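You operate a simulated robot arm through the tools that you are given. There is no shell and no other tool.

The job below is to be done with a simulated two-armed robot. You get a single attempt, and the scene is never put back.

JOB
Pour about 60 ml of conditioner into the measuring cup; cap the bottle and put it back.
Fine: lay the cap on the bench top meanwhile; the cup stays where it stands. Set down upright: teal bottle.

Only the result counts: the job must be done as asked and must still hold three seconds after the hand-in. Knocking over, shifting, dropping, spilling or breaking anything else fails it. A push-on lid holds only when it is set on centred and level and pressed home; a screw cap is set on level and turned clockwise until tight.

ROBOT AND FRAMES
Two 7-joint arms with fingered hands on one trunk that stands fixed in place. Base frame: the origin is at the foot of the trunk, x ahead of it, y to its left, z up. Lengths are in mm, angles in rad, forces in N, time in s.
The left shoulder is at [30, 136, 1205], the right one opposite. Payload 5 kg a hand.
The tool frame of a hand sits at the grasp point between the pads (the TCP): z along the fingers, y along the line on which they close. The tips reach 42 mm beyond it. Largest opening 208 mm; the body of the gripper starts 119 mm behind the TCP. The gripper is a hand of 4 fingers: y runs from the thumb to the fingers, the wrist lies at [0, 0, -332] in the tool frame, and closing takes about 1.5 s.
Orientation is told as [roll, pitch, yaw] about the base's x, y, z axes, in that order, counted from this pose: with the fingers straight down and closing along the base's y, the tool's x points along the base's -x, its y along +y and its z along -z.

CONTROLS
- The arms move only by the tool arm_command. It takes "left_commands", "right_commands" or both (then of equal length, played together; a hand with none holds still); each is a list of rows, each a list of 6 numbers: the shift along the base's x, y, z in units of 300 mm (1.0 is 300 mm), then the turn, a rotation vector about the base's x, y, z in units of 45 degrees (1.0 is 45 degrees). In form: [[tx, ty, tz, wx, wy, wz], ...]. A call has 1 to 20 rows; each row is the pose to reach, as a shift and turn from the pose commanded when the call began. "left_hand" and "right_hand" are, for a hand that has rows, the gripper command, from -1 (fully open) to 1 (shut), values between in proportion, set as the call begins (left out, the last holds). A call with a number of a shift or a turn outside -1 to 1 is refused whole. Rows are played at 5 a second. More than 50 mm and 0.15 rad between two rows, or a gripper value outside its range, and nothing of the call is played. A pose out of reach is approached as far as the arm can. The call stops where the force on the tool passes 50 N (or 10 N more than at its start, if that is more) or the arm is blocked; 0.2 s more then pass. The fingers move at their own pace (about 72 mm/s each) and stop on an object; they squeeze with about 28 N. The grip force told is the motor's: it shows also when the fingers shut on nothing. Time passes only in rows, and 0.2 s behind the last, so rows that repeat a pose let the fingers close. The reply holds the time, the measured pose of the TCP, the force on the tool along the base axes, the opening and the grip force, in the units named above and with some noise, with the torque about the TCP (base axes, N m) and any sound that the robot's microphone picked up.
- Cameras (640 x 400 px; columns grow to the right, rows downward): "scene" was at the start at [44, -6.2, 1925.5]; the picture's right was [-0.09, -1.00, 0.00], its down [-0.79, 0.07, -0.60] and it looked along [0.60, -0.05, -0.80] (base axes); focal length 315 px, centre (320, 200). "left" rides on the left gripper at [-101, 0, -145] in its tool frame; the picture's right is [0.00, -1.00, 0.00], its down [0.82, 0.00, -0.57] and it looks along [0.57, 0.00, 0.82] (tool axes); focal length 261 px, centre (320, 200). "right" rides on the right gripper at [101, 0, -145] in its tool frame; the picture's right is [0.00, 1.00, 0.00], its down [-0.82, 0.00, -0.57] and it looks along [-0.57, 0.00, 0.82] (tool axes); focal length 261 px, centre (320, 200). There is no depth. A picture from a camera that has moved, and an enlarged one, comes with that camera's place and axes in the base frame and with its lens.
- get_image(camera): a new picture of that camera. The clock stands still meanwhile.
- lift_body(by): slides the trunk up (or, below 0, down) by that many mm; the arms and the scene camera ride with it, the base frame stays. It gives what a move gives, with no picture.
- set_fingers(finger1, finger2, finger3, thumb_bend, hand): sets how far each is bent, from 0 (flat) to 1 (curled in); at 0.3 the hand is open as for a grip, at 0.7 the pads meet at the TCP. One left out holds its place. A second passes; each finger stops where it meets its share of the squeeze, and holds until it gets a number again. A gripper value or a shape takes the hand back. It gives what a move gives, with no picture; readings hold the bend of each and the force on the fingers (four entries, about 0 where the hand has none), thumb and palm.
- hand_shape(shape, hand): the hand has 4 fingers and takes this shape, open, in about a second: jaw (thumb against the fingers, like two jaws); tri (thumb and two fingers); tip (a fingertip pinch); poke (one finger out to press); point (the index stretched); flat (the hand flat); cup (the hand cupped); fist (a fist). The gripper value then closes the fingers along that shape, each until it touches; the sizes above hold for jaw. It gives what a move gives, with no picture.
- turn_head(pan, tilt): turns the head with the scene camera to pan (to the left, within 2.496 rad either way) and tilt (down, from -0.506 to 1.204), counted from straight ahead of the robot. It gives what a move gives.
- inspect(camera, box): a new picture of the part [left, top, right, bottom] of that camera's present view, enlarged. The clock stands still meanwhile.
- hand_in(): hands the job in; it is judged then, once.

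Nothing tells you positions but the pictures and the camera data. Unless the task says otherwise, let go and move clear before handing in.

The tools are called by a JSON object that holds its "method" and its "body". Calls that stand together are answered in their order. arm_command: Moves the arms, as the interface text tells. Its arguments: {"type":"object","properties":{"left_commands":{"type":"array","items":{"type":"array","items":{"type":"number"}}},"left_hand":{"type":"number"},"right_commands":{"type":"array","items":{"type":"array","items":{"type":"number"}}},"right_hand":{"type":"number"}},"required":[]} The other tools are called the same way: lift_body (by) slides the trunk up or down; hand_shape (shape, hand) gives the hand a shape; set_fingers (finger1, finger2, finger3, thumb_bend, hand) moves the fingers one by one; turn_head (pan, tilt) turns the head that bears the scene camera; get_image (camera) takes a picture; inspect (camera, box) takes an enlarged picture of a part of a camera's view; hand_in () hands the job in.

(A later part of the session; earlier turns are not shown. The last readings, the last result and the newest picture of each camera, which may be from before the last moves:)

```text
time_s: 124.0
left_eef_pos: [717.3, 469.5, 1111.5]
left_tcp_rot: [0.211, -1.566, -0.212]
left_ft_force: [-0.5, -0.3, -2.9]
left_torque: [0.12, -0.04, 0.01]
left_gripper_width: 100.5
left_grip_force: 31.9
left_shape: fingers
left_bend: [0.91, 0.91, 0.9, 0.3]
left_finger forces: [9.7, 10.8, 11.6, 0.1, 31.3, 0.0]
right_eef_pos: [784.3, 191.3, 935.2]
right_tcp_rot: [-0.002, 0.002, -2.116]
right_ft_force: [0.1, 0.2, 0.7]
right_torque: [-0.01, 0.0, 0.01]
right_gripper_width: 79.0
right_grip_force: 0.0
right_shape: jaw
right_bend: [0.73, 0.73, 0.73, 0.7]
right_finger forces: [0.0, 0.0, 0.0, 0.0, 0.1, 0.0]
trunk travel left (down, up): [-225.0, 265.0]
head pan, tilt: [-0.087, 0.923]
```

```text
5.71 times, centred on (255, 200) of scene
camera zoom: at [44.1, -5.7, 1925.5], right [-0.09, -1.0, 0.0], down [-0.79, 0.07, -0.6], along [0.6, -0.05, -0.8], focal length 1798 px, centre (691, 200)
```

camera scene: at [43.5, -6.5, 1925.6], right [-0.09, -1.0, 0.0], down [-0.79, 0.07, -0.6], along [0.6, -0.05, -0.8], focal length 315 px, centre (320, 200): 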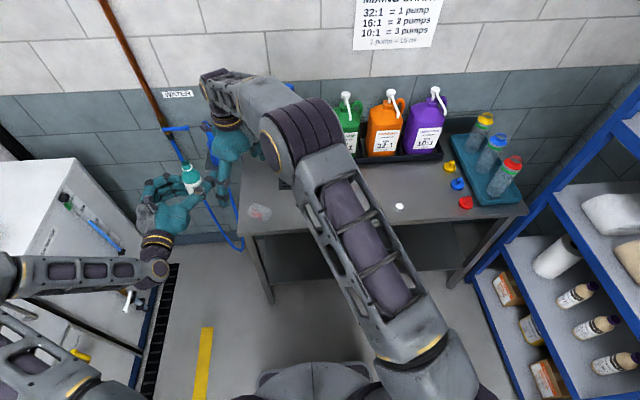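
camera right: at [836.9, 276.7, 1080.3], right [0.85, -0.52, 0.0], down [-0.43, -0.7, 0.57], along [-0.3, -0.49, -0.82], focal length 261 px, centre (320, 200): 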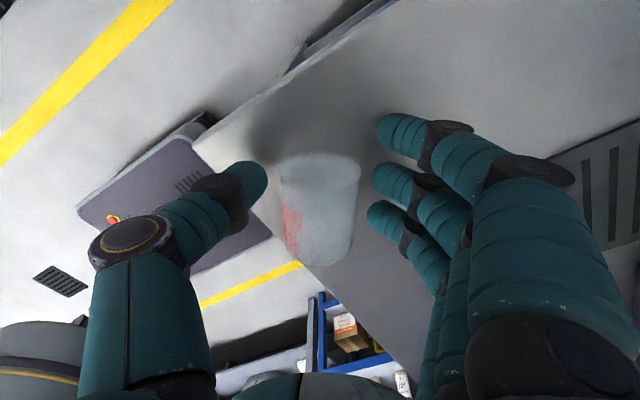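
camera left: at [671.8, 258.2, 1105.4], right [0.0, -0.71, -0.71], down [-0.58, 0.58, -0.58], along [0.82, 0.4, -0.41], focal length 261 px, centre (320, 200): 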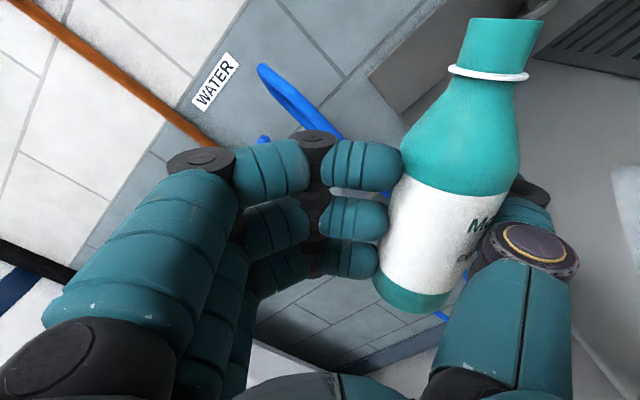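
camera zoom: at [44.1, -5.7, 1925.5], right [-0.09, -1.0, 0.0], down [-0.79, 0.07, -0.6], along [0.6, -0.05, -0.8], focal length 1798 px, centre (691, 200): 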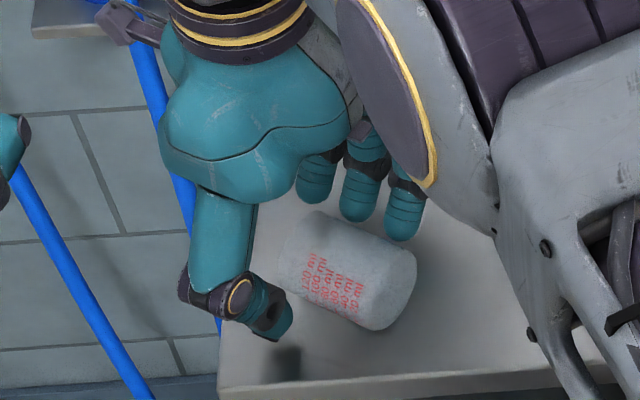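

{"method": "arm_command", "body": {"right_commands": [[0, 0, 0, 0, 0, 0], [0, 0, 0, 0, 0, 0], [0, 0, 0, 0, 0, 0], [0, 0, 0, 0, 0, 0]], "right_hand": 0.45}}

{"method": "get_image", "body": {"camera": "right"}}

{"method": "inspect", "body": {"camera": "scene", "box": [210, 165, 300, 235]}}

```text
time_s: 125.0
left_eef_pos: [718.2, 469.4, 1112.4]
left_tcp_rot: [0.205, -1.563, -0.209]
left_ft_force: [-0.1, -0.1, -2.1]
left_torque: [0.11, -0.04, -0.01]
left_gripper_width: 100.7
left_grip_force: 31.8
left_shape: fingers
left_bend: [0.91, 0.91, 0.9, 0.3]
left_finger forces: [9.7, 10.8, 11.6, 0.0, 31.4, 0.0]
right_eef_pos: [782.9, 189.5, 935.1]
right_tcp_rot: [-0.002, 0.002, -2.119]
right_ft_force: [0.3, 0.3, -0.1]
right_torque: [-0.05, -0.04, 0.01]
right_gripper_width: 58.0
right_grip_force: 0.0
right_shape: jaw
right_bend: [0.73, 0.73, 0.73, 0.7]
right_finger forces: [0.0, 0.0, 0.0, 0.0, 0.1, 0.0]
trunk travel left (down, up): [-225.0, 265.0]
head pan, tilt: [-0.087, 0.923]
```

```text
taken
camera right: at [836.9, 276.7, 1080.3], right [0.85, -0.52, 0.0], down [-0.43, -0.7, 0.57], along [-0.3, -0.49, -0.82], focal length 261 px, centre (320, 200)
```

right: 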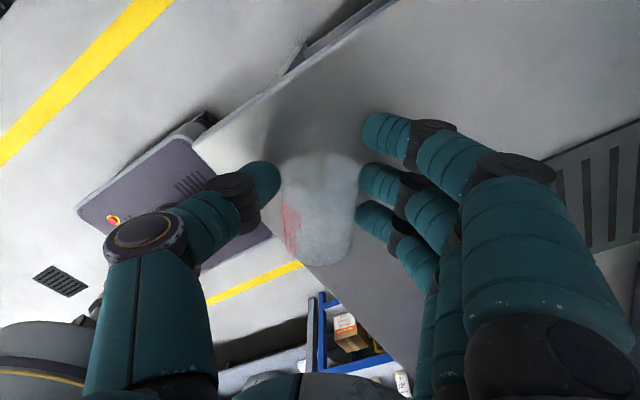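

```text
5.71 times, centred on (255, 200) of scene
camera zoom: at [44.1, -5.7, 1925.5], right [-0.09, -1.0, 0.0], down [-0.79, 0.07, -0.6], along [0.6, -0.05, -0.8], focal length 1798 px, centre (691, 200)
```

zoom: 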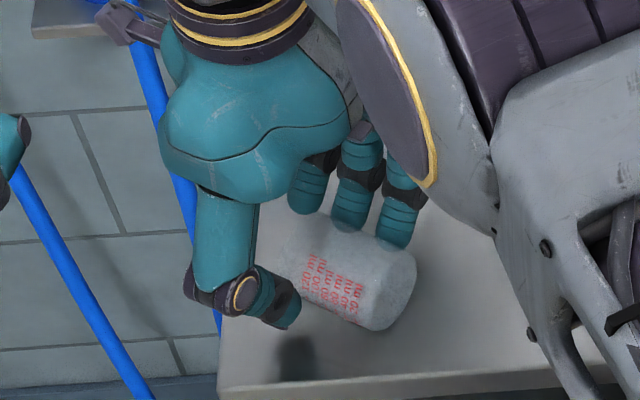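

The jaws are flanking the cup, with thumb and fingers 2 and 3 on its wall near the rim end. I'll close fully.

{"method": "arm_command", "body": {"right_commands": [[0, 0, 0, 0, 0, 0], [0, 0, 0, 0, 0, 0], [0, 0, 0, 0, 0, 0], [0, 0, 0, 0, 0, 0], [0, 0, 0, 0, 0, 0]], "right_hand": 1}}

{"method": "get_image", "body": {"camera": "right"}}

{"method": "inspect", "body": {"camera": "scene", "box": [210, 165, 300, 235]}}

```text
time_s: 126.2
left_eef_pos: [717.4, 469.7, 1111.3]
left_tcp_rot: [0.21, -1.564, -0.214]
left_ft_force: [0.7, -0.4, -1.5]
left_torque: [0.12, -0.02, 0.0]
left_gripper_width: 100.6
left_grip_force: 32.0
left_shape: fingers
left_bend: [0.91, 0.91, 0.9, 0.3]
left_finger forces: [9.6, 10.8, 11.6, 0.1, 31.2, 0.0]
right_eef_pos: [784.1, 190.4, 935.7]
right_tcp_rot: [-0.001, 0.002, -2.117]
right_ft_force: [0.7, -0.1, -0.2]
right_torque: [0.03, 0.0, -0.01]
right_gripper_width: 40.0
right_grip_force: 27.6
right_shape: jaw
right_bend: [0.7, 0.73, 0.73, 0.71]
right_finger forces: [0.0, 12.3, 10.8, 0.0, 23.0, 0.0]
trunk travel left (down, up): [-225.0, 265.0]
head pan, tilt: [-0.087, 0.923]
```

```text
taken
camera right: at [836.8, 276.7, 1080.2], right [0.85, -0.52, 0.0], down [-0.43, -0.7, 0.57], along [-0.3, -0.49, -0.82], focal length 261 px, centre (320, 200)
```

right: 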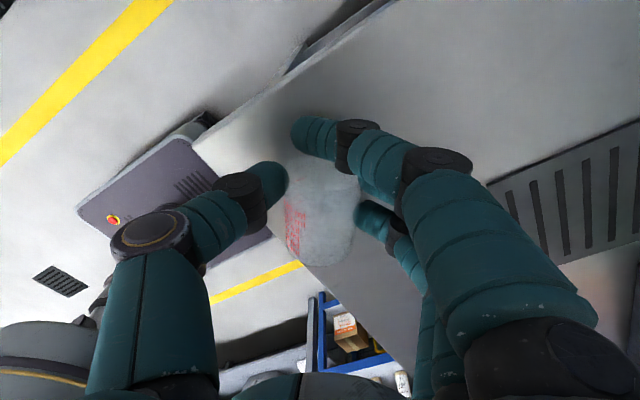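

```text
5.71 times, centred on (255, 200) of scene
camera zoom: at [44.2, -5.7, 1925.5], right [-0.09, -1.0, 0.0], down [-0.79, 0.07, -0.6], along [0.6, -0.05, -0.8], focal length 1798 px, centre (691, 200)
```

zoom: 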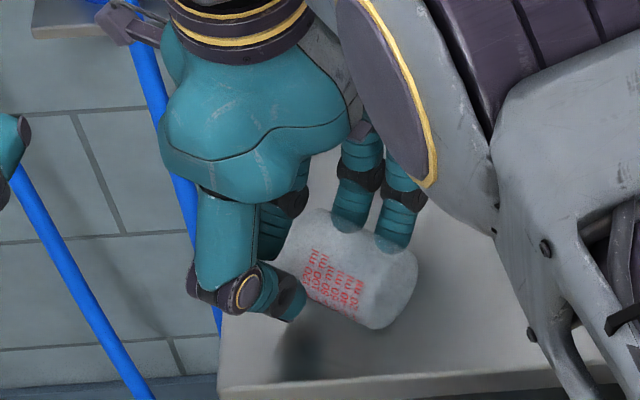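

Now the cup is gripped firmly (fingers 12 and 11 N, thumb 23 N). I'll lift it and then rotate the hand 90° so the cup becomes upright.

{"method": "arm_command", "body": {"right_commands": [[0, 0, 0.04, 0, 0, 0], [0, 0, 0.1, 0, 0, 0], [0, 0, 0.18, 0, 0, 0], [0, 0, 0.26, 0, 0, 0], [0, 0, 0.36, 0, 0, 0], [0, 0, 0.36, 0, 0, 0]]}}

{"method": "arm_command", "body": {"right_commands": [[0, 0, 0, 0.142, -0.087, 0], [0, 0, 0, 0.283, -0.173, 0], [0, 0, 0, 0.425, -0.26, 0], [0, 0, 0, 0.567, -0.347, 0], [0, 0, 0, 0.708, -0.433, 0], [0, 0, 0, 0.85, -0.52, 0], [0, 0, 0, 0.85, -0.52, 0]]}}

{"method": "get_image", "body": {"camera": "scene"}}

{"method": "get_image", "body": {"camera": "right"}}

```text
time_s: 127.6
left_eef_pos: [718.2, 470.1, 1111.3]
left_tcp_rot: [0.141, -1.564, -0.142]
left_ft_force: [1.2, -0.3, -1.8]
left_torque: [0.13, -0.09, -0.04]
left_gripper_width: 100.9
left_grip_force: 31.7
left_shape: fingers
left_bend: [0.91, 0.91, 0.9, 0.3]
left_finger forces: [9.8, 10.8, 11.7, 0.1, 31.2, 0.1]
right_eef_pos: [785.1, 192.0, 1041.4]
right_tcp_rot: [-0.001, 0.001, -2.118]
right_ft_force: [-0.2, 0.0, -0.7]
right_torque: [0.0, 0.02, 0.03]
right_gripper_width: 40.1
right_grip_force: 27.9
right_shape: jaw
right_bend: [0.7, 0.73, 0.73, 0.71]
right_finger forces: [0.1, 12.3, 10.7, 0.0, 23.0, 0.0]
trunk travel left (down, up): [-225.0, 265.0]
head pan, tilt: [-0.087, 0.923]
```

```text
time_s: 129.2
left_eef_pos: [717.1, 471.3, 1110.9]
left_tcp_rot: [0.028, -1.566, -0.03]
left_ft_force: [-0.2, 0.9, -3.2]
left_torque: [0.12, -0.1, -0.11]
left_gripper_width: 100.8
left_grip_force: 31.6
left_shape: fingers
left_bend: [0.91, 0.91, 0.9, 0.3]
left_finger forces: [9.8, 10.8, 11.4, 0.0, 31.2, 0.0]
right_eef_pos: [783.7, 192.6, 1044.9]
right_tcp_rot: [0.004, 0.785, -2.115]
right_ft_force: [-1.1, 2.0, -0.8]
right_torque: [-0.13, -0.05, -0.08]
right_gripper_width: 39.9
right_grip_force: 28.5
right_shape: jaw
right_bend: [0.7, 0.73, 0.73, 0.71]
right_finger forces: [0.0, 12.3, 10.8, 0.1, 22.9, 0.1]
trunk travel left (down, up): [-225.0, 265.0]
head pan, tilt: [-0.087, 0.923]
```

```text
taken
camera scene: at [43.4, -3.4, 1925.6], right [-0.09, -1.0, 0.0], down [-0.79, 0.07, -0.6], along [0.6, -0.05, -0.8], focal length 315 px, centre (320, 200)
```

scene: 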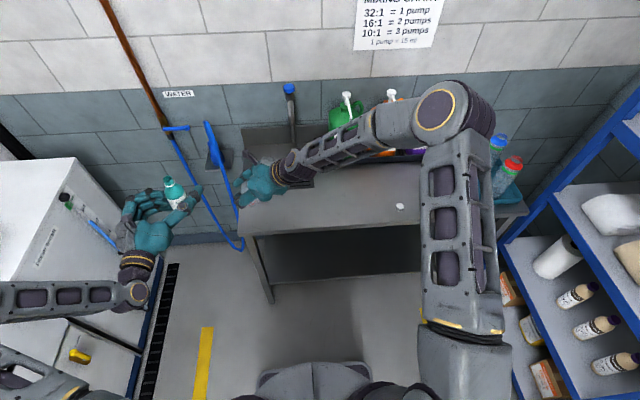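

```text
taken
camera right: at [767.4, 166.7, 1217.2], right [0.85, -0.52, 0.0], down [-0.51, -0.84, -0.18], along [0.09, 0.15, -0.98], focal length 261 px, centre (320, 200)
```

right: 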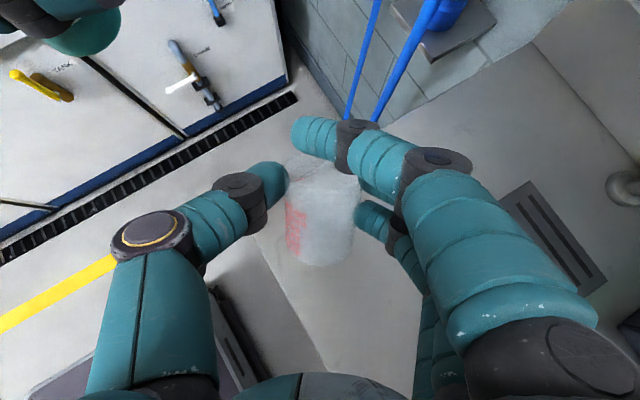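

The cup is held securely and halfway rotated. I'll continue the remaining 45°.

{"method": "arm_command", "body": {"right_commands": [[0, 0, 0, 0.142, -0.087, 0], [0, 0, 0, 0.283, -0.173, 0], [0, 0, 0, 0.425, -0.26, 0], [0, 0, 0, 0.567, -0.347, 0], [0, 0, 0, 0.708, -0.433, 0], [0, 0, 0, 0.85, -0.52, 0], [0, 0, 0, 0.85, -0.52, 0]]}}

{"method": "get_image", "body": {"camera": "scene"}}

{"method": "inspect", "body": {"camera": "scene", "box": [215, 150, 305, 220]}}

{"method": "get_image", "body": {"camera": "right"}}

```text
time_s: 130.8
left_eef_pos: [717.8, 469.6, 1111.2]
left_tcp_rot: [0.266, -1.566, -0.268]
left_ft_force: [0.2, -0.5, -1.2]
left_torque: [0.11, 0.02, 0.05]
left_gripper_width: 100.9
left_grip_force: 31.5
left_shape: fingers
left_bend: [0.91, 0.91, 0.91, 0.3]
left_finger forces: [10.0, 10.7, 11.4, 0.0, 31.2, 0.0]
right_eef_pos: [784.0, 190.3, 1043.5]
right_tcp_rot: [0.716, 1.565, -1.403]
right_ft_force: [-0.9, 1.7, -0.7]
right_torque: [0.06, -0.07, -0.28]
right_gripper_width: 39.4
right_grip_force: 27.9
right_shape: jaw
right_bend: [0.7, 0.73, 0.73, 0.71]
right_finger forces: [0.0, 12.3, 11.0, 0.0, 23.1, 0.0]
trunk travel left (down, up): [-225.0, 265.0]
head pan, tilt: [-0.087, 0.923]
```

```text
taken
camera scene: at [44.5, -5.9, 1925.6], right [-0.09, -1.0, 0.0], down [-0.79, 0.07, -0.6], along [0.6, -0.05, -0.8], focal length 315 px, centre (320, 200)
```

scene: 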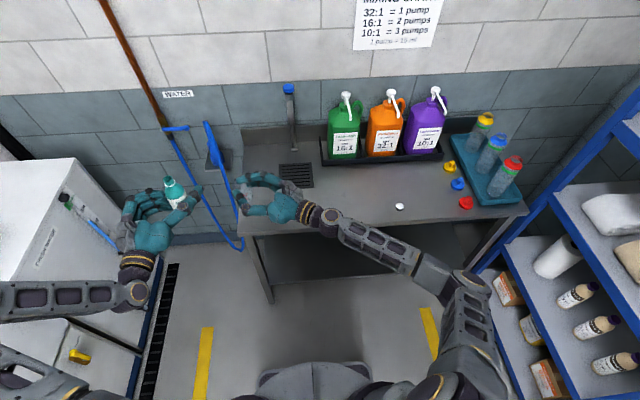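

```text
5.71 times, centred on (260, 185) of scene
camera zoom: at [44.5, -5.9, 1925.6], right [-0.09, -1.0, 0.0], down [-0.79, 0.07, -0.6], along [0.6, -0.05, -0.8], focal length 1798 px, centre (663, 286)
```

zoom: 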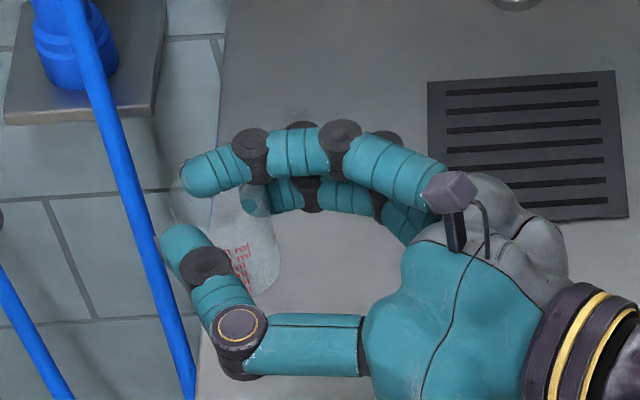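

```text
taken
camera right: at [708.7, 67.7, 1144.5], right [0.85, -0.52, 0.0], down [-0.3, -0.49, -0.82], along [0.43, 0.7, -0.57], focal length 261 px, centre (320, 200)
```

right: 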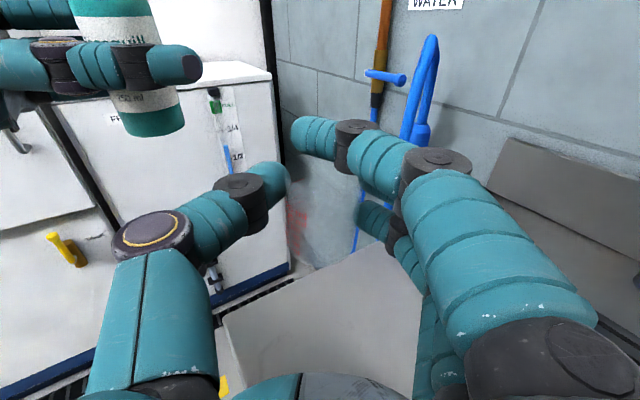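

The cup is upright in the right hand with that hand's camera on top. I'll zoom to measure where its base is relative to the hand before setting it down.

{"method": "inspect", "body": {"camera": "right", "box": [250, 120, 400, 290]}}

{"method": "inspect", "body": {"camera": "scene", "box": [232, 165, 272, 205]}}

```text
2.35 times, centred on (325, 205) of right
camera zoom: at [708.7, 67.7, 1144.5], right [0.85, -0.52, 0.0], down [-0.3, -0.49, -0.82], along [0.43, 0.7, -0.57], focal length 613 px, centre (308, 188)
```

zoom: 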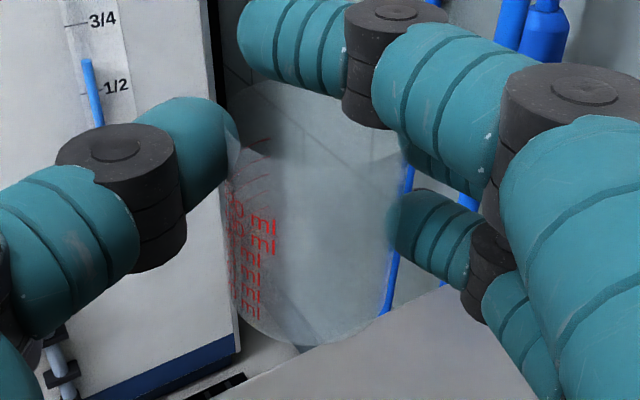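

```text
10.00 times, centred on (252, 185) of scene
camera zoom: at [44.5, -5.9, 1925.6], right [-0.09, -1.0, 0.0], down [-0.79, 0.07, -0.6], along [0.6, -0.05, -0.8], focal length 3147 px, centre (1000, 350)
```

zoom: 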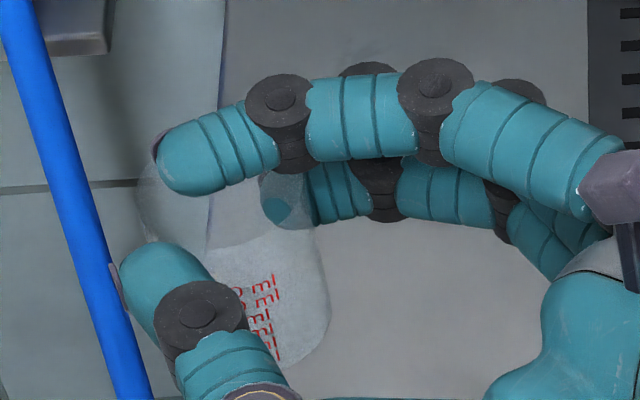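

The cup's base centre is about 69 mm below the grasp point and 29 mm ahead of it. I'll lower it toward the original spot, stopping a few mm above the bench.

{"method": "arm_command", "body": {"right_commands": [[-0.002, -0.03, -0.05, 0, 0, 0], [-0.004, -0.06, -0.1, 0, 0, 0], [-0.006, -0.093, -0.16, 0, 0, 0], [-0.007, -0.093, -0.22, 0, 0, 0], [-0.007, -0.093, -0.255, 0, 0, 0], [-0.007, -0.093, -0.275, 0, 0, 0], [-0.007, -0.093, -0.275, 0, 0, 0]]}}

{"method": "inspect", "body": {"camera": "scene", "box": [235, 180, 285, 220]}}

{"method": "inspect", "body": {"camera": "right", "box": [250, 120, 400, 290]}}

```text
time_s: 132.4
left_eef_pos: [717.2, 469.6, 1111.4]
left_tcp_rot: [0.233, -1.566, -0.237]
left_ft_force: [-0.6, 0.8, -1.7]
left_torque: [0.15, -0.03, -0.01]
left_gripper_width: 100.8
left_grip_force: 31.8
left_shape: fingers
left_bend: [0.91, 0.91, 0.91, 0.3]
left_finger forces: [9.9, 10.7, 11.5, 0.1, 31.2, 0.1]
right_eef_pos: [781.5, 162.6, 960.5]
right_tcp_rot: [0.526, 1.566, -1.595]
right_ft_force: [0.0, 0.1, -0.6]
right_torque: [-0.01, 0.02, -0.04]
right_gripper_width: 39.3
right_grip_force: 27.6
right_shape: jaw
right_bend: [0.7, 0.73, 0.73, 0.71]
right_finger forces: [0.0, 12.2, 11.0, 0.0, 23.1, 0.1]
trunk travel left (down, up): [-225.0, 265.0]
head pan, tilt: [-0.087, 0.923]
```

```text
10.00 times, centred on (260, 200) of scene
camera zoom: at [44.1, -5.9, 1925.5], right [-0.09, -1.0, 0.0], down [-0.79, 0.07, -0.6], along [0.6, -0.05, -0.8], focal length 3147 px, centre (920, 200)
```

zoom: 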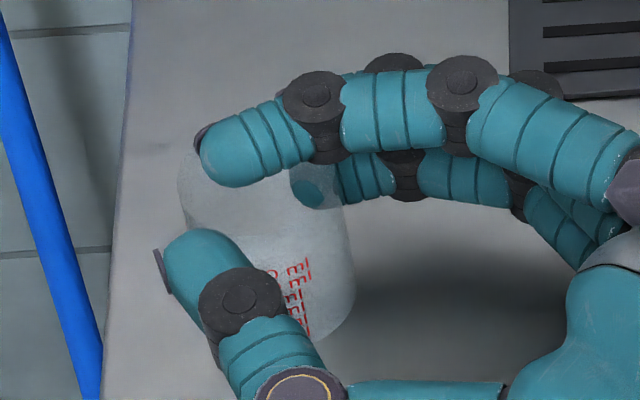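

```text
2.35 times, centred on (325, 205) of right
camera zoom: at [707.2, 39.6, 1061.4], right [0.85, -0.52, 0.0], down [-0.3, -0.49, -0.82], along [0.43, 0.7, -0.58], focal length 613 px, centre (308, 188)
```

zoom: 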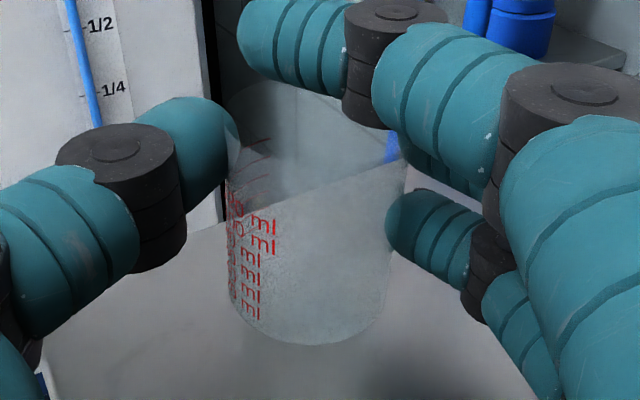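

The cup is about to land where it originally stood, within a few mm by image comparison. I'll lower in small steps until contact.

{"method": "arm_command", "body": {"right_commands": [[0.003, 0, -0.01, 0, 0, 0], [0.006, 0, -0.02, 0, 0, 0], [0.006, 0, -0.02, 0, 0, 0]]}}

{"method": "arm_command", "body": {"right_commands": [[0, 0, -0.005, 0, 0, 0], [0, 0, -0.01, 0, 0, 0], [0, 0, -0.01, 0, 0, 0]]}}

{"method": "inspect", "body": {"camera": "right", "box": [250, 120, 400, 290]}}

```text
time_s: 133.2
left_eef_pos: [717.8, 471.3, 1112.0]
left_tcp_rot: [0.226, -1.563, -0.228]
left_ft_force: [0.7, -0.1, -2.3]
left_torque: [0.12, -0.03, 0.0]
left_gripper_width: 100.6
left_grip_force: 32.4
left_shape: fingers
left_bend: [0.91, 0.91, 0.91, 0.3]
left_finger forces: [9.8, 10.6, 11.5, 0.1, 31.2, 0.0]
right_eef_pos: [784.4, 161.7, 954.5]
right_tcp_rot: [0.534, 1.564, -1.585]
right_ft_force: [0.6, -1.2, -0.5]
right_torque: [0.01, 0.0, -0.02]
right_gripper_width: 39.2
right_grip_force: 28.1
right_shape: jaw
right_bend: [0.7, 0.73, 0.73, 0.71]
right_finger forces: [0.1, 12.3, 11.0, 0.0, 23.1, 0.0]
trunk travel left (down, up): [-225.0, 265.0]
head pan, tilt: [-0.087, 0.923]
```

```text
time_s: 134.0
left_eef_pos: [717.2, 469.9, 1111.3]
left_tcp_rot: [0.227, -1.567, -0.23]
left_ft_force: [-0.4, 1.3, -2.0]
left_torque: [0.09, 0.02, -0.01]
left_gripper_width: 100.7
left_grip_force: 31.4
left_shape: fingers
left_bend: [0.91, 0.91, 0.91, 0.3]
left_finger forces: [9.9, 10.8, 11.5, 0.0, 31.2, 0.0]
right_eef_pos: [784.4, 162.3, 951.3]
right_tcp_rot: [0.563, 1.565, -1.557]
right_ft_force: [0.2, 0.0, 0.1]
right_torque: [-0.05, -0.01, 0.01]
right_gripper_width: 39.2
right_grip_force: 28.4
right_shape: jaw
right_bend: [0.7, 0.73, 0.73, 0.71]
right_finger forces: [0.0, 12.1, 11.0, 0.0, 23.0, 0.0]
trunk travel left (down, up): [-225.0, 265.0]
head pan, tilt: [-0.087, 0.923]
```

```text
2.35 times, centred on (325, 205) of right
camera zoom: at [708.8, 39.4, 1053.1], right [0.85, -0.52, 0.0], down [-0.3, -0.49, -0.82], along [0.43, 0.7, -0.58], focal length 613 px, centre (308, 188)
```

zoom: 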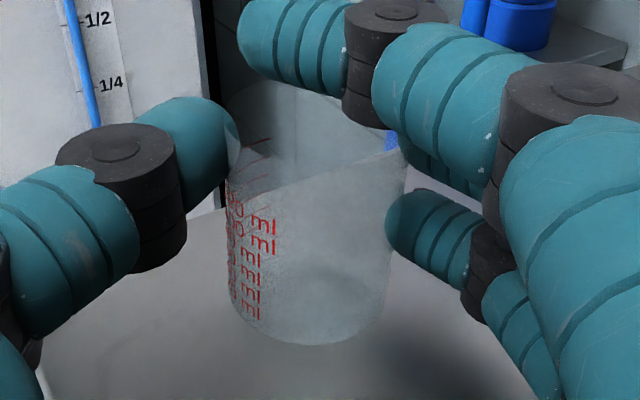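

{"method": "arm_command", "body": {"right_commands": [[0, 0, -0.005, 0, 0, 0], [0, 0, -0.008, 0, 0, 0], [0, 0, -0.008, 0, 0, 0]]}}

{"method": "arm_command", "body": {"right_commands": [[0, 0, -0.004, 0, 0, 0], [0, 0, -0.007, 0, 0, 0], [0, 0, -0.007, 0, 0, 0]]}}

```text
time_s: 134.8
left_eef_pos: [716.9, 468.8, 1110.1]
left_tcp_rot: [0.23, -1.565, -0.233]
left_ft_force: [0.0, -0.4, -1.5]
left_torque: [0.13, -0.03, 0.03]
left_gripper_width: 100.9
left_grip_force: 31.6
left_shape: fingers
left_bend: [0.91, 0.91, 0.91, 0.3]
left_finger forces: [9.9, 10.7, 11.4, 0.1, 31.3, 0.0]
right_eef_pos: [784.0, 163.2, 949.9]
right_tcp_rot: [0.514, 1.564, -1.603]
right_ft_force: [0.0, -0.4, -0.9]
right_torque: [0.01, 0.02, 0.01]
right_gripper_width: 39.3
right_grip_force: 27.6
right_shape: jaw
right_bend: [0.7, 0.73, 0.73, 0.71]
right_finger forces: [0.1, 12.2, 11.0, 0.0, 23.1, 0.1]
trunk travel left (down, up): [-225.0, 265.0]
head pan, tilt: [-0.087, 0.923]
```

```text
time_s: 135.6
left_eef_pos: [717.4, 469.3, 1111.7]
left_tcp_rot: [0.231, -1.565, -0.236]
left_ft_force: [-0.2, 0.3, -0.7]
left_torque: [0.15, -0.08, -0.03]
left_gripper_width: 100.5
left_grip_force: 32.1
left_shape: fingers
left_bend: [0.91, 0.91, 0.91, 0.3]
left_finger forces: [10.0, 10.6, 11.4, 0.0, 31.2, 0.0]
right_eef_pos: [785.1, 164.1, 947.7]
right_tcp_rot: [0.53, 1.566, -1.589]
right_ft_force: [0.4, -0.7, -0.5]
right_torque: [0.03, -0.02, 0.03]
right_gripper_width: 39.4
right_grip_force: 28.3
right_shape: jaw
right_bend: [0.7, 0.73, 0.73, 0.71]
right_finger forces: [0.0, 12.3, 11.0, 0.1, 23.1, 0.0]
trunk travel left (down, up): [-225.0, 265.0]
head pan, tilt: [-0.087, 0.923]
```

{"method": "arm_command", "body": {"right_commands": [[0, 0, -0.004, 0, 0, 0], [0, 0, -0.007, 0, 0, 0], [0, 0, -0.007, 0, 0, 0]]}}

{"method": "arm_command", "body": {"right_commands": [[0, 0, -0.003, 0, 0, 0], [0, 0, -0.006, 0, 0, 0], [0, 0, -0.006, 0, 0, 0]]}}

{"method": "inspect", "body": {"camera": "scene", "box": [235, 180, 285, 220]}}

{"method": "inspect", "body": {"camera": "right", "box": [250, 120, 400, 290]}}

```text
time_s: 136.4
left_eef_pos: [716.1, 469.1, 1112.6]
left_tcp_rot: [0.262, -1.565, -0.266]
left_ft_force: [-0.5, 0.6, -2.1]
left_torque: [0.14, -0.05, 0.0]
left_gripper_width: 100.9
left_grip_force: 31.5
left_shape: fingers
left_bend: [0.91, 0.91, 0.91, 0.3]
left_finger forces: [9.9, 10.7, 11.5, 0.0, 31.1, 0.0]
right_eef_pos: [783.3, 163.5, 947.0]
right_tcp_rot: [0.842, 1.567, -1.279]
right_ft_force: [-0.4, 0.3, 8.6]
right_torque: [0.12, -0.28, 0.05]
right_gripper_width: 39.1
right_grip_force: 28.3
right_shape: jaw
right_bend: [0.7, 0.73, 0.73, 0.71]
right_finger forces: [0.1, 11.6, 10.9, 0.1, 23.9, 0.1]
trunk travel left (down, up): [-225.0, 265.0]
head pan, tilt: [-0.087, 0.923]
```

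```text
time_s: 137.2
left_eef_pos: [716.5, 468.9, 1112.7]
left_tcp_rot: [0.344, -1.567, -0.346]
left_ft_force: [0.2, -0.1, -2.2]
left_torque: [0.1, -0.01, -0.01]
left_gripper_width: 100.5
left_grip_force: 31.8
left_shape: fingers
left_bend: [0.91, 0.91, 0.91, 0.3]
left_finger forces: [9.8, 10.7, 11.5, 0.0, 31.2, 0.0]
right_eef_pos: [782.7, 163.7, 947.1]
right_tcp_rot: [1.099, 1.568, -1.017]
right_ft_force: [-1.8, 0.7, 18.8]
right_torque: [0.19, -0.67, -0.01]
right_gripper_width: 39.0
right_grip_force: 28.2
right_shape: jaw
right_bend: [0.7, 0.73, 0.73, 0.71]
right_finger forces: [0.0, 11.1, 11.8, 0.0, 24.2, 0.1]
trunk travel left (down, up): [-225.0, 265.0]
head pan, tilt: [-0.087, 0.923]
```

```text
10.00 times, centred on (260, 200) of scene
camera zoom: at [42.2, -6.3, 1925.7], right [-0.09, -1.0, 0.0], down [-0.79, 0.07, -0.6], along [0.6, -0.05, -0.8], focal length 3147 px, centre (920, 200)
```

zoom: 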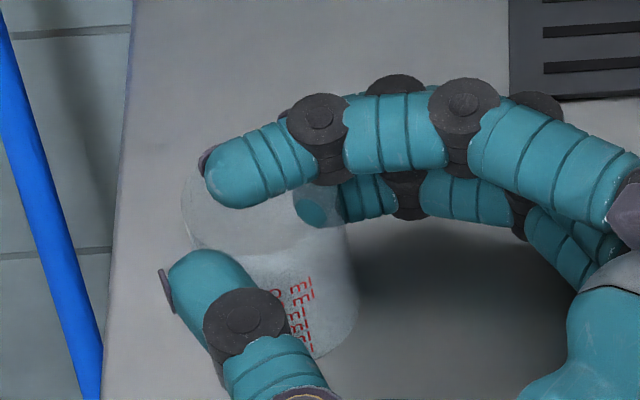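

```text
2.35 times, centred on (325, 205) of right
camera zoom: at [707.9, 40.4, 1046.8], right [0.85, -0.52, 0.0], down [-0.3, -0.49, -0.82], along [0.43, 0.7, -0.57], focal length 613 px, centre (308, 188)
```

zoom: 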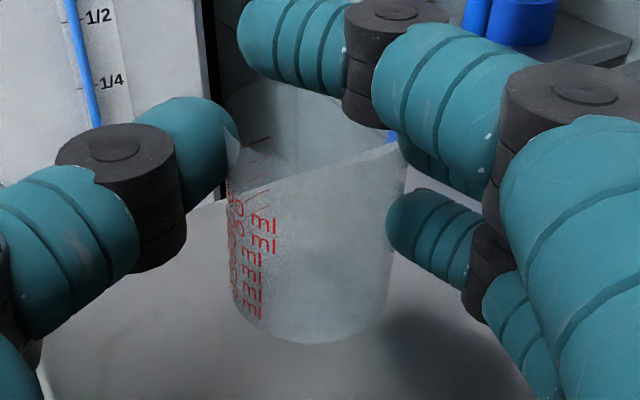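

Contact is made, and the cup's outline matches its original image position within about one pixel. I'll relax the preload slightly and open the hand.

{"method": "arm_command", "body": {"right_commands": [[0, 0, 0.003, 0, 0, 0], [0, 0, 0.006, 0, 0, 0], [0, 0, 0.006, 0, 0, 0]]}}

{"method": "arm_command", "body": {"right_commands": [[0, 0, 0, 0, 0, 0], [0, 0, 0, 0, 0, 0], [0, 0, 0, 0, 0, 0]], "right_hand": 0.4}}

{"method": "inspect", "body": {"camera": "scene", "box": [235, 180, 285, 220]}}

{"method": "inspect", "body": {"camera": "right", "box": [250, 120, 400, 290]}}

```text
time_s: 138.0
left_eef_pos: [716.5, 468.7, 1111.5]
left_tcp_rot: [0.305, -1.567, -0.306]
left_ft_force: [0.3, -0.2, -0.8]
left_torque: [0.11, -0.05, 0.02]
left_gripper_width: 100.8
left_grip_force: 31.6
left_shape: fingers
left_bend: [0.91, 0.91, 0.91, 0.3]
left_finger forces: [9.9, 10.7, 11.5, 0.0, 31.2, 0.1]
right_eef_pos: [783.8, 163.4, 946.1]
right_tcp_rot: [0.761, 1.565, -1.359]
right_ft_force: [-1.1, 2.1, 16.9]
right_torque: [0.27, -0.55, 0.07]
right_gripper_width: 39.3
right_grip_force: 28.5
right_shape: jaw
right_bend: [0.7, 0.73, 0.73, 0.71]
right_finger forces: [0.0, 11.1, 11.0, 0.0, 24.4, 0.0]
trunk travel left (down, up): [-225.0, 265.0]
head pan, tilt: [-0.087, 0.923]
```

```text
time_s: 138.8
left_eef_pos: [718.7, 468.6, 1111.0]
left_tcp_rot: [0.217, -1.566, -0.219]
left_ft_force: [0.0, -0.3, -1.3]
left_torque: [0.09, 0.0, 0.01]
left_gripper_width: 100.6
left_grip_force: 32.1
left_shape: fingers
left_bend: [0.91, 0.91, 0.91, 0.3]
left_finger forces: [9.9, 10.7, 11.5, 0.0, 31.3, 0.0]
right_eef_pos: [784.6, 162.1, 944.6]
right_tcp_rot: [0.397, 1.564, -1.72]
right_ft_force: [-0.1, -0.5, 0.3]
right_torque: [0.05, 0.0, 0.05]
right_gripper_width: 61.8
right_grip_force: 0.0
right_shape: jaw
right_bend: [0.73, 0.74, 0.73, 0.7]
right_finger forces: [0.0, 0.0, 0.1, 0.0, 0.0, 0.0]
trunk travel left (down, up): [-225.0, 265.0]
head pan, tilt: [-0.087, 0.923]
```

```text
10.00 times, centred on (260, 200) of scene
camera zoom: at [44.3, -5.9, 1925.5], right [-0.09, -1.0, 0.0], down [-0.79, 0.07, -0.6], along [0.6, -0.05, -0.8], focal length 3147 px, centre (920, 200)
```

zoom: 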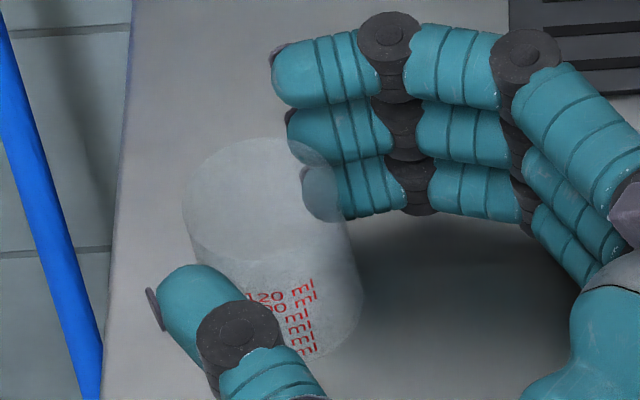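

```text
2.35 times, centred on (325, 205) of right
camera zoom: at [709.3, 39.7, 1045.7], right [0.85, -0.52, 0.0], down [-0.3, -0.49, -0.82], along [0.43, 0.7, -0.58], focal length 613 px, centre (308, 188)
```

zoom: 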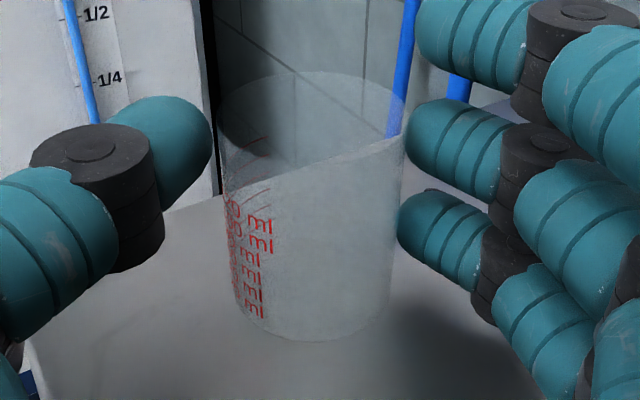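

The cup stands upright on its own. I'll open fully and withdraw the right hand straight back.

{"method": "arm_command", "body": {"right_commands": [[0, 0, 0, 0, 0, 0], [0, 0, 0, 0, 0, 0], [0, 0, 0, 0, 0, 0], [0, 0, 0, 0, 0, 0], [0, 0, 0, 0, 0, 0], [0, 0, 0, 0, 0, 0]], "right_hand": -1}}

{"method": "arm_command", "body": {"right_commands": [[-0.03, -0.05, 0, 0, 0, 0], [-0.07, -0.114, 0, 0, 0, 0], [-0.11, -0.18, 0.01, 0, 0, 0], [-0.16, -0.26, 0.02, 0, 0, 0], [-0.21, -0.35, 0.05, 0, 0, 0], [-0.26, -0.45, 0.1, 0, 0, 0], [-0.3, -0.55, 0.16, 0, 0, 0], [-0.3, -0.55, 0.16, 0, 0, 0]]}}

{"method": "get_image", "body": {"camera": "scene"}}

{"method": "inspect", "body": {"camera": "scene", "box": [238, 188, 270, 220]}}

```text
time_s: 140.2
left_eef_pos: [717.8, 469.1, 1112.0]
left_tcp_rot: [0.227, -1.566, -0.227]
left_ft_force: [0.4, 0.1, -1.8]
left_torque: [0.11, 0.0, -0.02]
left_gripper_width: 100.6
left_grip_force: 31.7
left_shape: fingers
left_bend: [0.91, 0.91, 0.91, 0.3]
left_finger forces: [9.9, 10.7, 11.5, 0.0, 31.2, 0.0]
right_eef_pos: [784.6, 163.0, 945.5]
right_tcp_rot: [0.544, 1.564, -1.576]
right_ft_force: [0.2, 0.2, -0.2]
right_torque: [0.04, -0.02, -0.02]
right_gripper_width: 207.9
right_grip_force: 0.1
right_shape: jaw
right_bend: [0.3, 0.3, 0.3, 0.3]
right_finger forces: [0.1, 0.0, 0.0, 0.0, 0.0, 0.0]
trunk travel left (down, up): [-225.0, 265.0]
head pan, tilt: [-0.087, 0.923]
```

```text
time_s: 142.0
left_eef_pos: [718.9, 470.3, 1110.8]
left_tcp_rot: [0.158, -1.566, -0.16]
left_ft_force: [0.1, 0.5, -1.1]
left_torque: [0.1, -0.09, -0.03]
left_gripper_width: 100.7
left_grip_force: 31.3
left_shape: fingers
left_bend: [0.91, 0.91, 0.91, 0.3]
left_finger forces: [9.9, 10.7, 11.5, 0.0, 31.2, 0.0]
right_eef_pos: [693.3, -3.4, 992.6]
right_tcp_rot: [0.448, 1.565, -1.669]
right_ft_force: [0.2, -0.1, -0.8]
right_torque: [0.01, -0.03, -0.01]
right_gripper_width: 207.9
right_grip_force: 0.2
right_shape: jaw
right_bend: [0.3, 0.3, 0.3, 0.3]
right_finger forces: [0.1, 0.1, 0.0, 0.1, 0.1, 0.0]
trunk travel left (down, up): [-225.0, 265.0]
head pan, tilt: [-0.087, 0.923]
```

```text
taken
camera scene: at [44.6, -5.2, 1925.5], right [-0.09, -1.0, 0.0], down [-0.79, 0.07, -0.6], along [0.6, -0.05, -0.8], focal length 315 px, centre (320, 200)
```

scene: 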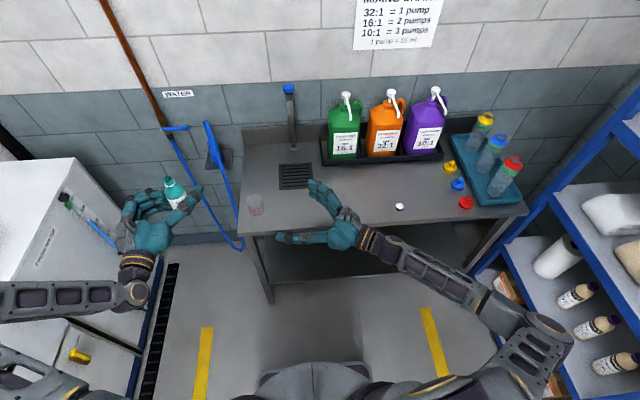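

```text
12.50 times, centred on (254, 204) of scene
camera zoom: at [44.6, -5.2, 1925.5], right [-0.09, -1.0, 0.0], down [-0.79, 0.07, -0.6], along [0.6, -0.05, -0.8], focal length 3934 px, centre (1145, 150)
```

zoom: 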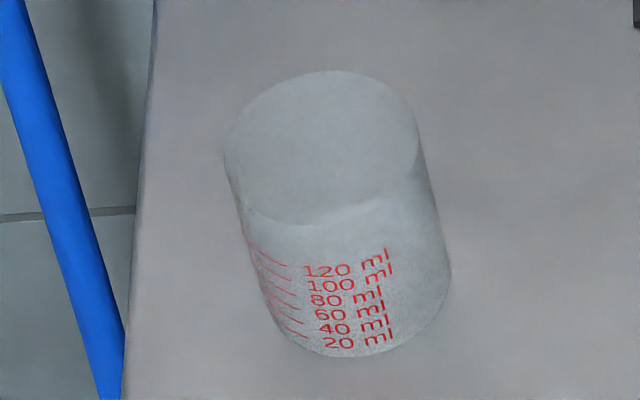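

The cup is back upright, its outline matching the original image position to about 1 mm. Next I must plan the pour so the left thumb clears the cup, so I'll measure the thumb's extent relative to the bottle.

{"method": "inspect", "body": {"camera": "scene", "box": [105, 165, 215, 265]}}

{"method": "get_image", "body": {"camera": "right"}}

```text
4.00 times, centred on (160, 215) of scene
camera zoom: at [44.6, -5.2, 1925.5], right [-0.09, -1.0, 0.0], down [-0.79, 0.07, -0.6], along [0.6, -0.05, -0.8], focal length 1259 px, centre (960, 140)
```

zoom: 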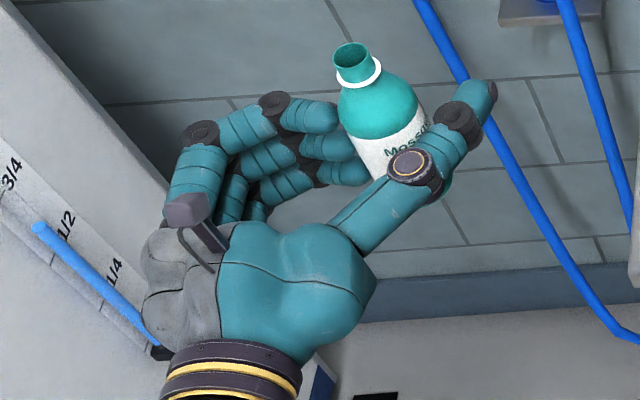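

```text
taken
camera right: at [618.6, -125.9, 1093.8], right [0.85, -0.52, 0.0], down [-0.3, -0.49, -0.82], along [0.42, 0.7, -0.58], focal length 261 px, centre (320, 200)
```

right: 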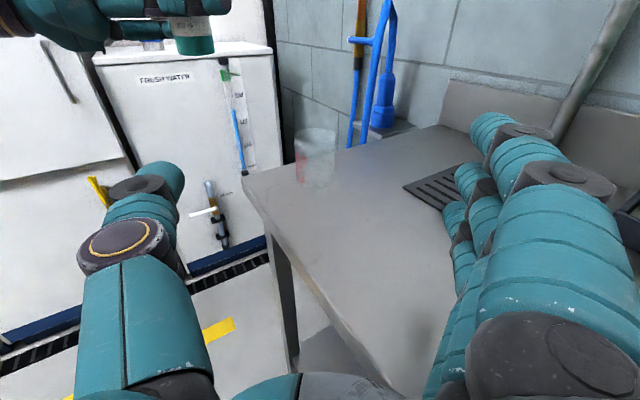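

The right camera has a clear side view of the cup, which is ideal for reading the level. The thumb clears the cup only once the bottle is tilted past about 60°, so I'll tilt to 65° well to the left of the cup first and then bring the lip over it.

{"method": "arm_command", "body": {"left_commands": [[0.04, -0.02, 0.01, 0.125, 0, 0], [0.08, -0.04, 0.02, 0.25, 0, 0], [0.12, -0.06, 0.03, 0.375, 0, 0], [0.16, -0.08, 0.04, 0.5, 0, 0], [0.2, -0.1, 0.047, 0.625, 0, 0], [0.24, -0.12, 0.047, 0.75, 0, 0], [0.285, -0.145, 0.047, 0.875, 0, 0], [0.327, -0.167, 0.047, 1.0, 0, 0], [0.327, -0.167, 0.047, 1.0, 0, 0]]}}

{"method": "arm_command", "body": {"left_commands": [[0, 0, 0, 0.111, 0, 0], [0, 0, 0, 0.222, 0, 0], [0, 0, 0, 0.333, 0, 0], [0, 0, 0, 0.444, 0, 0], [0, 0, 0, 0.444, 0, 0]]}}

{"method": "get_image", "body": {"camera": "scene"}}

{"method": "inspect", "body": {"camera": "scene", "box": [200, 145, 280, 225]}}

{"method": "get_image", "body": {"camera": "right"}}

```text
time_s: 144.0
left_eef_pos: [814.4, 419.3, 1125.3]
left_tcp_rot: [1.563, -0.783, -1.563]
left_ft_force: [0.4, -0.7, -2.1]
left_torque: [0.06, -0.03, 0.02]
left_gripper_width: 100.4
left_grip_force: 31.7
left_shape: fingers
left_bend: [0.91, 0.91, 0.91, 0.3]
left_finger forces: [10.0, 10.4, 11.3, 0.0, 31.7, 0.1]
right_eef_pos: [693.1, -2.3, 992.3]
right_tcp_rot: [0.571, 1.566, -1.549]
right_ft_force: [0.2, -0.1, -0.2]
right_torque: [0.0, 0.01, -0.01]
right_gripper_width: 207.9
right_grip_force: 0.1
right_shape: jaw
right_bend: [0.3, 0.3, 0.3, 0.3]
right_finger forces: [0.0, 0.0, 0.0, 0.1, 0.0, 0.0]
trunk travel left (down, up): [-225.0, 265.0]
head pan, tilt: [-0.087, 0.923]
```

```text
time_s: 145.2
left_eef_pos: [814.8, 418.6, 1126.4]
left_tcp_rot: [1.567, -0.434, -1.566]
left_ft_force: [0.8, 0.0, -1.7]
left_torque: [0.04, -0.05, -0.03]
left_gripper_width: 100.8
left_grip_force: 31.1
left_shape: fingers
left_bend: [0.91, 0.91, 0.91, 0.3]
left_finger forces: [9.8, 10.2, 11.1, 0.1, 31.8, 0.1]
right_eef_pos: [694.3, -2.3, 992.7]
right_tcp_rot: [0.545, 1.566, -1.574]
right_ft_force: [0.6, -0.8, 0.3]
right_torque: [-0.01, -0.03, 0.02]
right_gripper_width: 207.9
right_grip_force: 0.1
right_shape: jaw
right_bend: [0.3, 0.3, 0.3, 0.3]
right_finger forces: [0.1, 0.0, 0.1, 0.1, 0.0, 0.0]
trunk travel left (down, up): [-225.0, 265.0]
head pan, tilt: [-0.087, 0.923]
```

```text
taken
camera scene: at [44.0, -5.8, 1925.5], right [-0.09, -1.0, 0.0], down [-0.79, 0.07, -0.6], along [0.6, -0.05, -0.8], focal length 315 px, centre (320, 200)
```

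scene: 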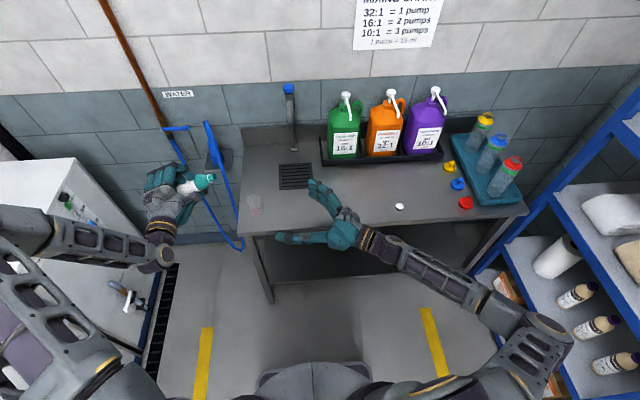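

```text
5.00 times, centred on (240, 185) of scene
camera zoom: at [44.0, -5.8, 1925.5], right [-0.09, -1.0, 0.0], down [-0.79, 0.07, -0.6], along [0.6, -0.05, -0.8], focal length 1574 px, centre (720, 275)
```

zoom: 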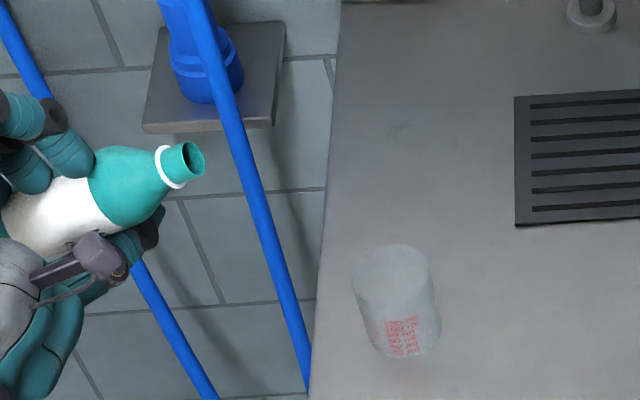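

```text
taken
camera right: at [618.4, -126.1, 1093.9], right [0.85, -0.52, 0.0], down [-0.3, -0.49, -0.82], along [0.43, 0.7, -0.58], focal length 261 px, centre (320, 200)
```

right: 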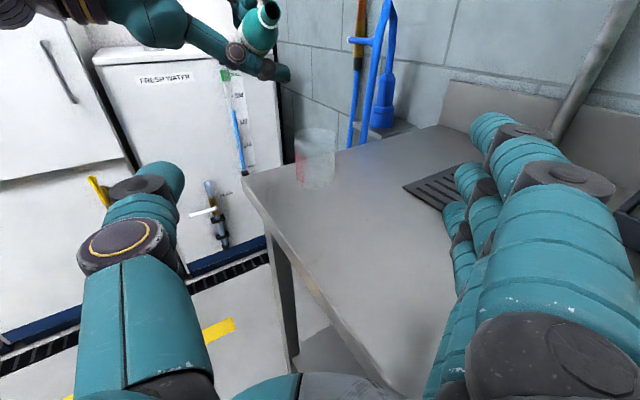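

No flow at 65° and everything is clear. I'll translate the lip over the cup at height, then lower it to about 45 mm above the rim.

{"method": "arm_command", "body": {"left_commands": [[0, -0.05, 0, 0, 0, 0], [0, -0.11, 0, 0, 0, 0], [0, -0.17, 0, 0, 0, 0], [0, -0.23, 0, 0, 0, 0], [0, -0.28, 0, 0, 0, 0], [0, -0.323, 0, 0, 0, 0], [0, -0.323, -0.05, 0, 0, 0], [0, -0.323, -0.11, 0, 0, 0], [0, -0.323, -0.17, 0, 0, 0], [0, -0.323, -0.23, 0, 0, 0], [0, -0.323, -0.27, 0, 0, 0], [0, -0.323, -0.27, 0, 0, 0]]}}

{"method": "inspect", "body": {"camera": "scene", "box": [200, 145, 280, 225]}}

{"method": "get_image", "body": {"camera": "right"}}

```text
time_s: 147.8
left_eef_pos: [814.4, 321.8, 1044.8]
left_tcp_rot: [1.567, -0.436, -1.566]
left_ft_force: [0.8, -0.3, -1.8]
left_torque: [0.05, 0.0, 0.06]
left_gripper_width: 100.8
left_grip_force: 31.8
left_shape: fingers
left_bend: [0.91, 0.91, 0.91, 0.3]
left_finger forces: [9.9, 10.3, 11.2, 0.0, 31.9, 0.0]
right_eef_pos: [693.7, -3.1, 991.9]
right_tcp_rot: [0.547, 1.565, -1.572]
right_ft_force: [0.3, -0.6, 0.2]
right_torque: [-0.04, 0.02, 0.0]
right_gripper_width: 208.0
right_grip_force: 0.0
right_shape: jaw
right_bend: [0.3, 0.3, 0.3, 0.3]
right_finger forces: [0.0, 0.0, 0.0, 0.0, 0.0, 0.1]
trunk travel left (down, up): [-225.0, 265.0]
head pan, tilt: [-0.087, 0.923]
```

```text
5.00 times, centred on (240, 185) of scene
camera zoom: at [43.9, -6.3, 1925.6], right [-0.09, -1.0, 0.0], down [-0.79, 0.07, -0.6], along [0.6, -0.05, -0.8], focal length 1574 px, centre (720, 275)
```

zoom: 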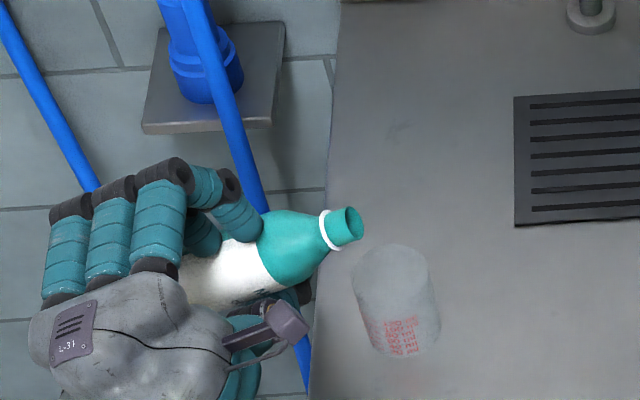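

```text
taken
camera right: at [618.4, -126.5, 1093.9], right [0.85, -0.52, 0.0], down [-0.3, -0.49, -0.82], along [0.43, 0.7, -0.57], focal length 261 px, centre (320, 200)
```

right: 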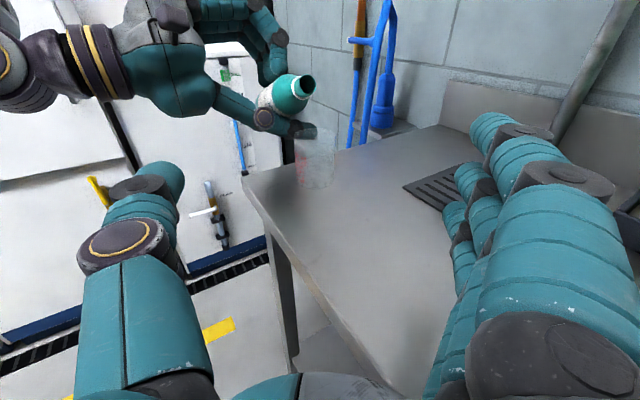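

{"method": "inspect", "body": {"camera": "right", "box": [240, 60, 390, 200]}}

{"method": "inspect", "body": {"camera": "scene", "box": [240, 180, 280, 220]}}

```text
2.86 times, centred on (315, 130) of right
camera zoom: at [618.4, -126.5, 1093.9], right [0.85, -0.52, 0.0], down [-0.3, -0.49, -0.82], along [0.43, 0.7, -0.57], focal length 745 px, centre (334, 400)
```

zoom: 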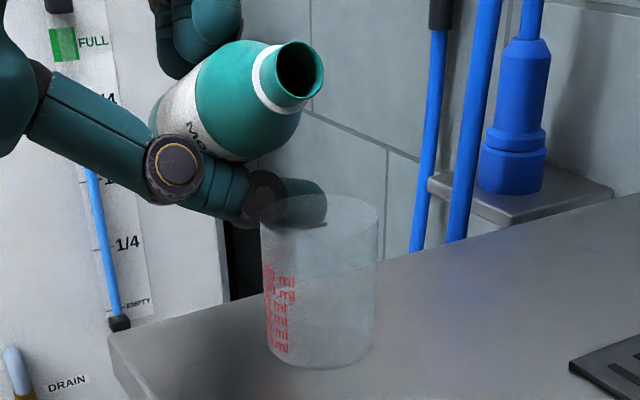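

```text
10.00 times, centred on (260, 200) of scene
camera zoom: at [43.9, -6.3, 1925.6], right [-0.09, -1.0, 0.0], down [-0.79, 0.07, -0.6], along [0.6, -0.05, -0.8], focal length 3147 px, centre (920, 200)
```

zoom: 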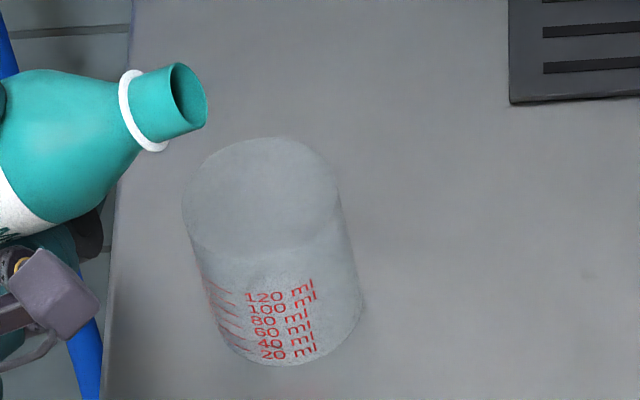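

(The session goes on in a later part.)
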